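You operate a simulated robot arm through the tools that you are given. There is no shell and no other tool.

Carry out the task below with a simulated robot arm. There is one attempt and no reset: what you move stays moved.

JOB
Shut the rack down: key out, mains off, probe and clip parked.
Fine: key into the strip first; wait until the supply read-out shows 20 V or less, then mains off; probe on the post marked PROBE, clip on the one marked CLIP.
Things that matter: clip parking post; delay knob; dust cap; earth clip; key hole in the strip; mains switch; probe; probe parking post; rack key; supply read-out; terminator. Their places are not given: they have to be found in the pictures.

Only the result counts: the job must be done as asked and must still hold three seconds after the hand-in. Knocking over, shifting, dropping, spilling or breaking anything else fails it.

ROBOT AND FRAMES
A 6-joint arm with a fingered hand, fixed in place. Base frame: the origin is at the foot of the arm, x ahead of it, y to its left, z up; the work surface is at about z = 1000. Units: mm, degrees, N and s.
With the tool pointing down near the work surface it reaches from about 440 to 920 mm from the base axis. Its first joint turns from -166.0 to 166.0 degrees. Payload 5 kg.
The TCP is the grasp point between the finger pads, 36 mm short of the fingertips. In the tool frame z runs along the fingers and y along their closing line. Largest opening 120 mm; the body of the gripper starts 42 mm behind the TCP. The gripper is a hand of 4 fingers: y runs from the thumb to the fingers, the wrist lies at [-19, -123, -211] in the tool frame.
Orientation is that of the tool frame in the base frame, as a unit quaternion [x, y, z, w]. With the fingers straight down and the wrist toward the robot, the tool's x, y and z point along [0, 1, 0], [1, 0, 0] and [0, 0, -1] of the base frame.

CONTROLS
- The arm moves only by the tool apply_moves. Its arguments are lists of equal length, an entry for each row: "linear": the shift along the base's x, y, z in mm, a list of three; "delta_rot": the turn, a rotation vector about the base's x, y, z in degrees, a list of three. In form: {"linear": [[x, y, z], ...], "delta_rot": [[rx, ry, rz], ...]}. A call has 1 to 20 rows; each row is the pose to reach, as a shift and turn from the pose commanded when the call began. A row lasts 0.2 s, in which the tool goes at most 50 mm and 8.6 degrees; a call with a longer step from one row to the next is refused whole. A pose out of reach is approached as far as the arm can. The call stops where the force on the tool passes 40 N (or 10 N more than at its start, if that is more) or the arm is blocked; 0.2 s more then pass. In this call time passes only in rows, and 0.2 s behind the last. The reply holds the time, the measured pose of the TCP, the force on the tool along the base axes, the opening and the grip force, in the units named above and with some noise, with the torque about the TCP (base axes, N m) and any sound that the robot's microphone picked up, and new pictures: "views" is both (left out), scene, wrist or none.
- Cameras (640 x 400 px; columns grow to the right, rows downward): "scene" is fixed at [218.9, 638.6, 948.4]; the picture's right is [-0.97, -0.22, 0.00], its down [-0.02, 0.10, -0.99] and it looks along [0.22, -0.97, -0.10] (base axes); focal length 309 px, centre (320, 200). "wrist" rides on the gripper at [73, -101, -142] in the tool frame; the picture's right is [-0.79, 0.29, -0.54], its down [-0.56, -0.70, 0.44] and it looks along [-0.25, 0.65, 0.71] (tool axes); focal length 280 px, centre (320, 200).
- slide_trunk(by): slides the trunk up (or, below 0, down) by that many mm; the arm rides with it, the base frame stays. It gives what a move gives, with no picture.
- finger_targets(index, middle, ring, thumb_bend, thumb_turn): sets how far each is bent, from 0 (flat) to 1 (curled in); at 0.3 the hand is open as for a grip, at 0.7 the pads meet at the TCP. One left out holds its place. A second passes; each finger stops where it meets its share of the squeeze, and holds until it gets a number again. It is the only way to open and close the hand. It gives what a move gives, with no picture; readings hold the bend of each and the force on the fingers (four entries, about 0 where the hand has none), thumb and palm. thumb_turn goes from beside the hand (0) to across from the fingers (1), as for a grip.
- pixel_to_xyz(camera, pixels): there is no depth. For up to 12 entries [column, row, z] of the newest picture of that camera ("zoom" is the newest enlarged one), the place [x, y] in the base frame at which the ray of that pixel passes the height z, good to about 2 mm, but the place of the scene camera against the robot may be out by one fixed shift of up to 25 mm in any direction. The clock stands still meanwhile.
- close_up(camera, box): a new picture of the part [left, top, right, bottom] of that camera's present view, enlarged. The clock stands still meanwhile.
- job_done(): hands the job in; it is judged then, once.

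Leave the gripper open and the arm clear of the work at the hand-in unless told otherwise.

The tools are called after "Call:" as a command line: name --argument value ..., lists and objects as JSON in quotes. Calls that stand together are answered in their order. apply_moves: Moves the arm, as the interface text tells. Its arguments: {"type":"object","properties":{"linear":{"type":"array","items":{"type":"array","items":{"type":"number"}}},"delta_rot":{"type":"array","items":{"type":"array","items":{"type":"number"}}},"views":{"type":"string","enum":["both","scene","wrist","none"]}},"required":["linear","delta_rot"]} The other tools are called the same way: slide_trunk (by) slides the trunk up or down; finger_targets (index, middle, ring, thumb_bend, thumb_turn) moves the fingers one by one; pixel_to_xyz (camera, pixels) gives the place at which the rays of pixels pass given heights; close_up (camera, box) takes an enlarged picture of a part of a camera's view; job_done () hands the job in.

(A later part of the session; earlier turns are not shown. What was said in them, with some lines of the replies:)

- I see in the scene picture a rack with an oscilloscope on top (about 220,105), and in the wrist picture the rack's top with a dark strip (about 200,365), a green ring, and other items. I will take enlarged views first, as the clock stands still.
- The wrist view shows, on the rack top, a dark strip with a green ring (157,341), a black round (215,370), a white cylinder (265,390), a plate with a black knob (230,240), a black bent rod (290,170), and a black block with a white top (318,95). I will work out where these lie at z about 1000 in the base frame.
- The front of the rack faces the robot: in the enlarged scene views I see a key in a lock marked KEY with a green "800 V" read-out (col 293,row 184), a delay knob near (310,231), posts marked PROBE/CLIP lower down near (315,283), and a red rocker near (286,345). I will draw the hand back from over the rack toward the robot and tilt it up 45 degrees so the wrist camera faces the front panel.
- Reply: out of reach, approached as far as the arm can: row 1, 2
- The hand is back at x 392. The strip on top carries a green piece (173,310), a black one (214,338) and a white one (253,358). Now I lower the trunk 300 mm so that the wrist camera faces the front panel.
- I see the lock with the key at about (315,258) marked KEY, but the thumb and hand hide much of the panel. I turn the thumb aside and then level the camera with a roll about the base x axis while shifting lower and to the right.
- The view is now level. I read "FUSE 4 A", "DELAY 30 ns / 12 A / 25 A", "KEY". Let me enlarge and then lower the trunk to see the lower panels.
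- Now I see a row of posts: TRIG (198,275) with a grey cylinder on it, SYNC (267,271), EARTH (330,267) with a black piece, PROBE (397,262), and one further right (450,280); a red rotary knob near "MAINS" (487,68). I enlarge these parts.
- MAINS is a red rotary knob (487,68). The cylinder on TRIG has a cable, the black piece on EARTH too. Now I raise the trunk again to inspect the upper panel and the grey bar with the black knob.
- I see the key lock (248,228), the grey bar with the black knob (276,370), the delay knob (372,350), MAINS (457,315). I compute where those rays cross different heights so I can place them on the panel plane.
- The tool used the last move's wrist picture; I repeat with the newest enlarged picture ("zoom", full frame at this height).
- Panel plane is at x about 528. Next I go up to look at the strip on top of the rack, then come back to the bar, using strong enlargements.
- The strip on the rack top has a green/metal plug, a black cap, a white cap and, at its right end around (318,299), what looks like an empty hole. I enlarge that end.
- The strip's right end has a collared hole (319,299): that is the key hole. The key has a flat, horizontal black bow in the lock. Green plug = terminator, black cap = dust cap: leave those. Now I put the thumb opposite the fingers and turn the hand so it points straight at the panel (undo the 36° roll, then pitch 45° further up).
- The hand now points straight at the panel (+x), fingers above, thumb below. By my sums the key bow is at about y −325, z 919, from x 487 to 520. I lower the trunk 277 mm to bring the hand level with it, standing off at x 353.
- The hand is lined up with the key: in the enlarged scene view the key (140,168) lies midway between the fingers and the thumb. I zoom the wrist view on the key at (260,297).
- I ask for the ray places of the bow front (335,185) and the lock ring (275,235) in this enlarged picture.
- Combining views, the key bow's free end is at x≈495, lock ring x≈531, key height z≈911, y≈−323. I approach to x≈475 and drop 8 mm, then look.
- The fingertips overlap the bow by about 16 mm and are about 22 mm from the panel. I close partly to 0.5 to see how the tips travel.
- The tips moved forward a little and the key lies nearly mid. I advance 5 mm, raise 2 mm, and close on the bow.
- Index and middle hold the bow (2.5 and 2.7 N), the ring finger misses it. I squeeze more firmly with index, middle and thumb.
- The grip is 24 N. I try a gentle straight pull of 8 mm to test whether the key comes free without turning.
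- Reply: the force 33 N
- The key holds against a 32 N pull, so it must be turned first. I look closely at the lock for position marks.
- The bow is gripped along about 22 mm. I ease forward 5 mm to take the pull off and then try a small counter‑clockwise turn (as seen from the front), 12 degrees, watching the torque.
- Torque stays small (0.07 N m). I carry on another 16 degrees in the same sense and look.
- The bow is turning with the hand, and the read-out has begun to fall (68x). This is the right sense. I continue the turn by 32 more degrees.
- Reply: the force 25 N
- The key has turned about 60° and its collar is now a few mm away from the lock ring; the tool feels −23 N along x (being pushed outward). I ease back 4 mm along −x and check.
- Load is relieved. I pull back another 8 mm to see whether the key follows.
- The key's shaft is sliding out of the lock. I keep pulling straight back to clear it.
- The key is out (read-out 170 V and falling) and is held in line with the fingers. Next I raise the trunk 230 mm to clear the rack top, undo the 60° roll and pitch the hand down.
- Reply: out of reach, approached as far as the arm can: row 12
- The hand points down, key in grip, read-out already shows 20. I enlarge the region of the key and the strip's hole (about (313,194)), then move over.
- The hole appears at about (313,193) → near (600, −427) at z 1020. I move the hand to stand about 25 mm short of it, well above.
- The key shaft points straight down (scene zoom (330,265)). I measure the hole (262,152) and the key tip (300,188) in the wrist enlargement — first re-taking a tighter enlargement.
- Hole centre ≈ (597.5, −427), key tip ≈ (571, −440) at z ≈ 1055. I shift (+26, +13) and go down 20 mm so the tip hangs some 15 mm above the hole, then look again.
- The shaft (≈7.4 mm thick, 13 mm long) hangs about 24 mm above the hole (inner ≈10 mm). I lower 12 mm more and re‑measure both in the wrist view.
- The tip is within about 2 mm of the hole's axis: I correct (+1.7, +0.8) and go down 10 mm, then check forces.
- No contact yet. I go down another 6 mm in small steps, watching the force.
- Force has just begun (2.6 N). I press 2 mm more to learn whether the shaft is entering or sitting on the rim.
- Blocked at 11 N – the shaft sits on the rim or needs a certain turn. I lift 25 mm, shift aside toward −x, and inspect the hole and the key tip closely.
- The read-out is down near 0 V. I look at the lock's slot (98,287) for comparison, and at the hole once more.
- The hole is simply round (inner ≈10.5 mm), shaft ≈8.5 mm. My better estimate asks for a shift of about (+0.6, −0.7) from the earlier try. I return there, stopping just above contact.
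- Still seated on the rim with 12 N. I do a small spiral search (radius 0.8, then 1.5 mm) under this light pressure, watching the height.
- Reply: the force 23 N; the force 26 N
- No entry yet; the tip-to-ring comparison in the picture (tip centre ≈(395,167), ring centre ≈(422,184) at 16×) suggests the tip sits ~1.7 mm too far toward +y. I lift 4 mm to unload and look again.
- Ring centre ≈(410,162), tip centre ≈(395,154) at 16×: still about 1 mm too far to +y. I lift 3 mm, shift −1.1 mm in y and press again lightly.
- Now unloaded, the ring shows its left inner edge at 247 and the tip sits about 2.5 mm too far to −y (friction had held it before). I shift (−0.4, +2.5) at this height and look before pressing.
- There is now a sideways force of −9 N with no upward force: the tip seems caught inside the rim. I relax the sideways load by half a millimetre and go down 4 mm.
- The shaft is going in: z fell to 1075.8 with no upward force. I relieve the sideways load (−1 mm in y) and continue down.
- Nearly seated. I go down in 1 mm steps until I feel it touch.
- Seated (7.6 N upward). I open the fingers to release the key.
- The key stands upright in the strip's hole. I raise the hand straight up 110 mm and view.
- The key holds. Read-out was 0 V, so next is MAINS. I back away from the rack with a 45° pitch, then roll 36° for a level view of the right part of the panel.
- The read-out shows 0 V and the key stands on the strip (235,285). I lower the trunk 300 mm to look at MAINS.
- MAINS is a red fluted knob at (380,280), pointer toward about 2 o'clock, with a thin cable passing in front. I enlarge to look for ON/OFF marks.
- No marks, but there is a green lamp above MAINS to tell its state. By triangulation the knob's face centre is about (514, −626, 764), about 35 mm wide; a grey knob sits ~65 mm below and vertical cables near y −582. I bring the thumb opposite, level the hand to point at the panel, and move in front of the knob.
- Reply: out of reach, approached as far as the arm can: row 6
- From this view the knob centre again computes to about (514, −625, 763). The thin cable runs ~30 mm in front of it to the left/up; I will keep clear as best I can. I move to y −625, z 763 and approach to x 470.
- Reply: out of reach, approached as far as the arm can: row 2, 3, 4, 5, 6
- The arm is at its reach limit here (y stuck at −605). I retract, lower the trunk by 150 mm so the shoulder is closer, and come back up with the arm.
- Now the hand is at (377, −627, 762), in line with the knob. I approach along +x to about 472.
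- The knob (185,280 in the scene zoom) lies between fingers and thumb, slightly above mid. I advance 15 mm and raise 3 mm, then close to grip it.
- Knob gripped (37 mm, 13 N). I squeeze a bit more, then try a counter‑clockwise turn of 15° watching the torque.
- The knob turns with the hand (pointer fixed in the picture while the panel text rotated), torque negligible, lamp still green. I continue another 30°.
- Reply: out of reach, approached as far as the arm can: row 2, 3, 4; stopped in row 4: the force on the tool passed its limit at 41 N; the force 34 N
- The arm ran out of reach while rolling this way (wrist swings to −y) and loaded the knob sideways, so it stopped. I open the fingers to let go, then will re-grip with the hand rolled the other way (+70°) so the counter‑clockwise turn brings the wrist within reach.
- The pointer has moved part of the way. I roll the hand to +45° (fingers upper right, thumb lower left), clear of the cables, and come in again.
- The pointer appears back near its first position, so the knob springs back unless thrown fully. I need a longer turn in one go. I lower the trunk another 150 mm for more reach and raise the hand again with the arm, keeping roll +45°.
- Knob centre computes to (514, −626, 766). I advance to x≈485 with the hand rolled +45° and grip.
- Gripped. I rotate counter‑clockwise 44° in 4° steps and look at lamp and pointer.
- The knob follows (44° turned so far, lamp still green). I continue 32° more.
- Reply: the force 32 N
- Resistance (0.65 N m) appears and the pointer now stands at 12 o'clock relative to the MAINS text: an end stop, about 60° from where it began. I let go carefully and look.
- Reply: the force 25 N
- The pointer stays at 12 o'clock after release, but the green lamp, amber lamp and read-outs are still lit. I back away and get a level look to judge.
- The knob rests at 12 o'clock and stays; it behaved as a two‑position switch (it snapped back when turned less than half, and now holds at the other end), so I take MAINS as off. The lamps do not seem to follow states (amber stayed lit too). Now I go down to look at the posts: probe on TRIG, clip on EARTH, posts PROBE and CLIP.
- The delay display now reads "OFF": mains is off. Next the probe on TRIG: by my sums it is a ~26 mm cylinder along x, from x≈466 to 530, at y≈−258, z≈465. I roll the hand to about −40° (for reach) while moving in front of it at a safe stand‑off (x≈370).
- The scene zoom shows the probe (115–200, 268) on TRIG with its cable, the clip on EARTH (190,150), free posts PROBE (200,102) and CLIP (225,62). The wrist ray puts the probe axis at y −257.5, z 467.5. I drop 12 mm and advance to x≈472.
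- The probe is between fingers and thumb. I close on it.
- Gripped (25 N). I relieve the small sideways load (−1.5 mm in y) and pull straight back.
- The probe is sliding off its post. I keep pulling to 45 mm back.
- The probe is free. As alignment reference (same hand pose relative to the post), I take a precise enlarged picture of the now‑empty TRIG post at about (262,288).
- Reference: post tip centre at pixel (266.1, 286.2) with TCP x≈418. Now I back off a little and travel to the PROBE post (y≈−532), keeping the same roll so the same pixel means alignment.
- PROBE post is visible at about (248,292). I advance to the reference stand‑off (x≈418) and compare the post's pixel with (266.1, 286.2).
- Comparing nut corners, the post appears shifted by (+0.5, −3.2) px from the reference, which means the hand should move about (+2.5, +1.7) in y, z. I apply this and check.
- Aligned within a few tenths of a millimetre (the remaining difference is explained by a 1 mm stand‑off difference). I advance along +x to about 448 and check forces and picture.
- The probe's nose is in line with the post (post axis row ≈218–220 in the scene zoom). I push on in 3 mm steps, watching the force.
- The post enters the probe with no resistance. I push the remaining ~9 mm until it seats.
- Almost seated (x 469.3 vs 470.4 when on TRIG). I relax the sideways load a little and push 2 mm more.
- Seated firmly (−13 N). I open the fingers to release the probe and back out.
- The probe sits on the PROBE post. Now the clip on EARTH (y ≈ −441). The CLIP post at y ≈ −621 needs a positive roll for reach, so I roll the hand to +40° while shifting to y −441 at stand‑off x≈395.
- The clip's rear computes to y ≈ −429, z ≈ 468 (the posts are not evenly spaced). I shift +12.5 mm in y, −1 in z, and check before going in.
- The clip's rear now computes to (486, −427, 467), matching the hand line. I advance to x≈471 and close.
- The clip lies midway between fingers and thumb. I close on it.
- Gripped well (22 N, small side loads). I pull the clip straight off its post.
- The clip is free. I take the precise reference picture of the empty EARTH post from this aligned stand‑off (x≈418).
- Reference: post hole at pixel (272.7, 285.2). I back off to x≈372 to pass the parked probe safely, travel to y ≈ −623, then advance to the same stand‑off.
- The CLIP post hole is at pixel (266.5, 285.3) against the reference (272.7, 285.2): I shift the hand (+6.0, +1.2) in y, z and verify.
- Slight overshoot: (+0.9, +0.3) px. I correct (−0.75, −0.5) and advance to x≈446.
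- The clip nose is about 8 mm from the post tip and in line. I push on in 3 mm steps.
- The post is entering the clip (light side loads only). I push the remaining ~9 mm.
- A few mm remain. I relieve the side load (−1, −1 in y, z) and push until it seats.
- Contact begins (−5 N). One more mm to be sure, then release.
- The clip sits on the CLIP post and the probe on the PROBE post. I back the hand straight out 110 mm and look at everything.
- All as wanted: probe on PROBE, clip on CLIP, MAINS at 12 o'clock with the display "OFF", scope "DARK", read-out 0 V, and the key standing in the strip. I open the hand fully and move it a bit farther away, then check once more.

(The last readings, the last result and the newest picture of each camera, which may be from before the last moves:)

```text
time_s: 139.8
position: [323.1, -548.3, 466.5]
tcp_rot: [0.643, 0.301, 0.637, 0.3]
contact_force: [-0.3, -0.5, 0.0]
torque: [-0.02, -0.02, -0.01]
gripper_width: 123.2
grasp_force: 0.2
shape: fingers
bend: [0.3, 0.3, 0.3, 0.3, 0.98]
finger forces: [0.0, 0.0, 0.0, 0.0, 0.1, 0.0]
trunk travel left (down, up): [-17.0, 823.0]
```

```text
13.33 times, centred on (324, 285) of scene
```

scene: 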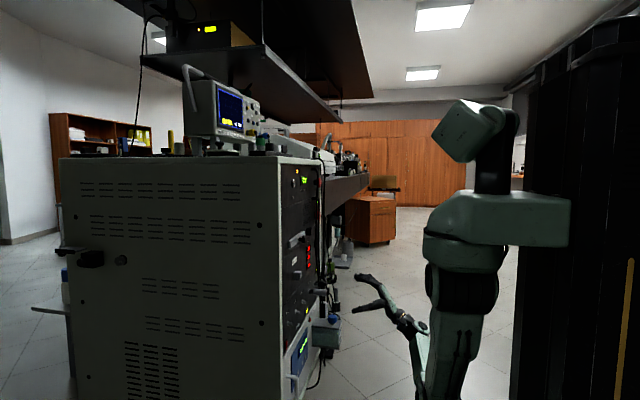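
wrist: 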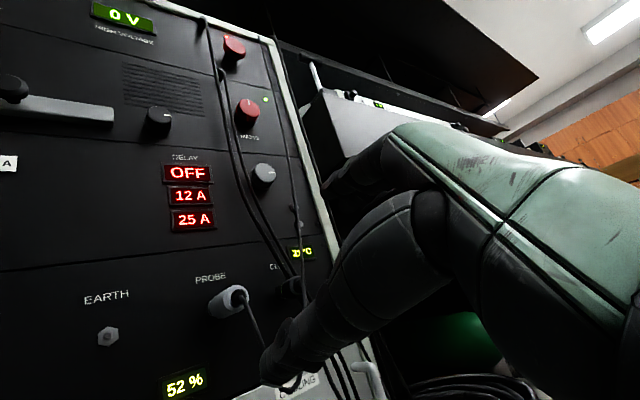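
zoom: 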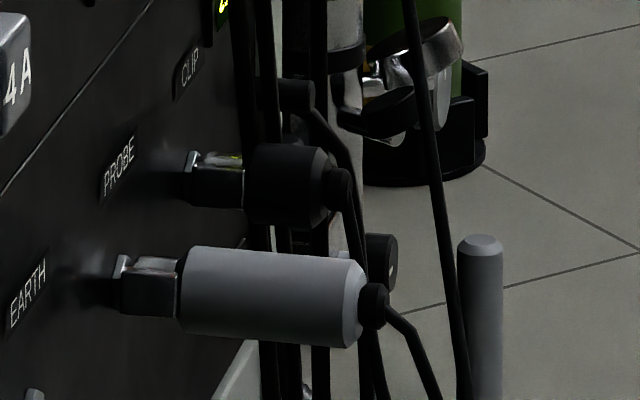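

Everything holds: key upright in the strip's hole, read-out 0 V, MAINS off (delay display OFF), probe on PROBE, clip on CLIP, hand open and clear. I hand the job in.

Call:
job_done

```text
The job is handed in.
```

The rack is shut down and the job is handed in. I don't have a verdict back yet.

- **Key:** It came out of the lock after a counter-clockwise turn. It now stands seated in the hole at the end of the strip on the rack top, and this was done first.
- **Supply read-out:** It had fallen to 0 V before I touched the mains switch.
- **Mains:** The red MAINS knob is turned to its other stop, at 12 o'clock. It has no ON/OFF marks. I take it as off because the delay display changed from "30 ns" to "OFF". The green lamp above the knob and the amber lamp by the key were still lit at my last look.
- **First mains attempt:** My first try ran out of reach. It pushed the knob sideways until the 40 N limit stopped the arm, and I let go. The second turn went through cleanly.
- **Probe:** It was taken off TRIG and is seated on the post marked PROBE.
- **Clip:** It was taken off EARTH and is seated on the post marked CLIP.

The hand is open and clear of the rack. I saw nothing else shifted or knocked over in the last pictures.
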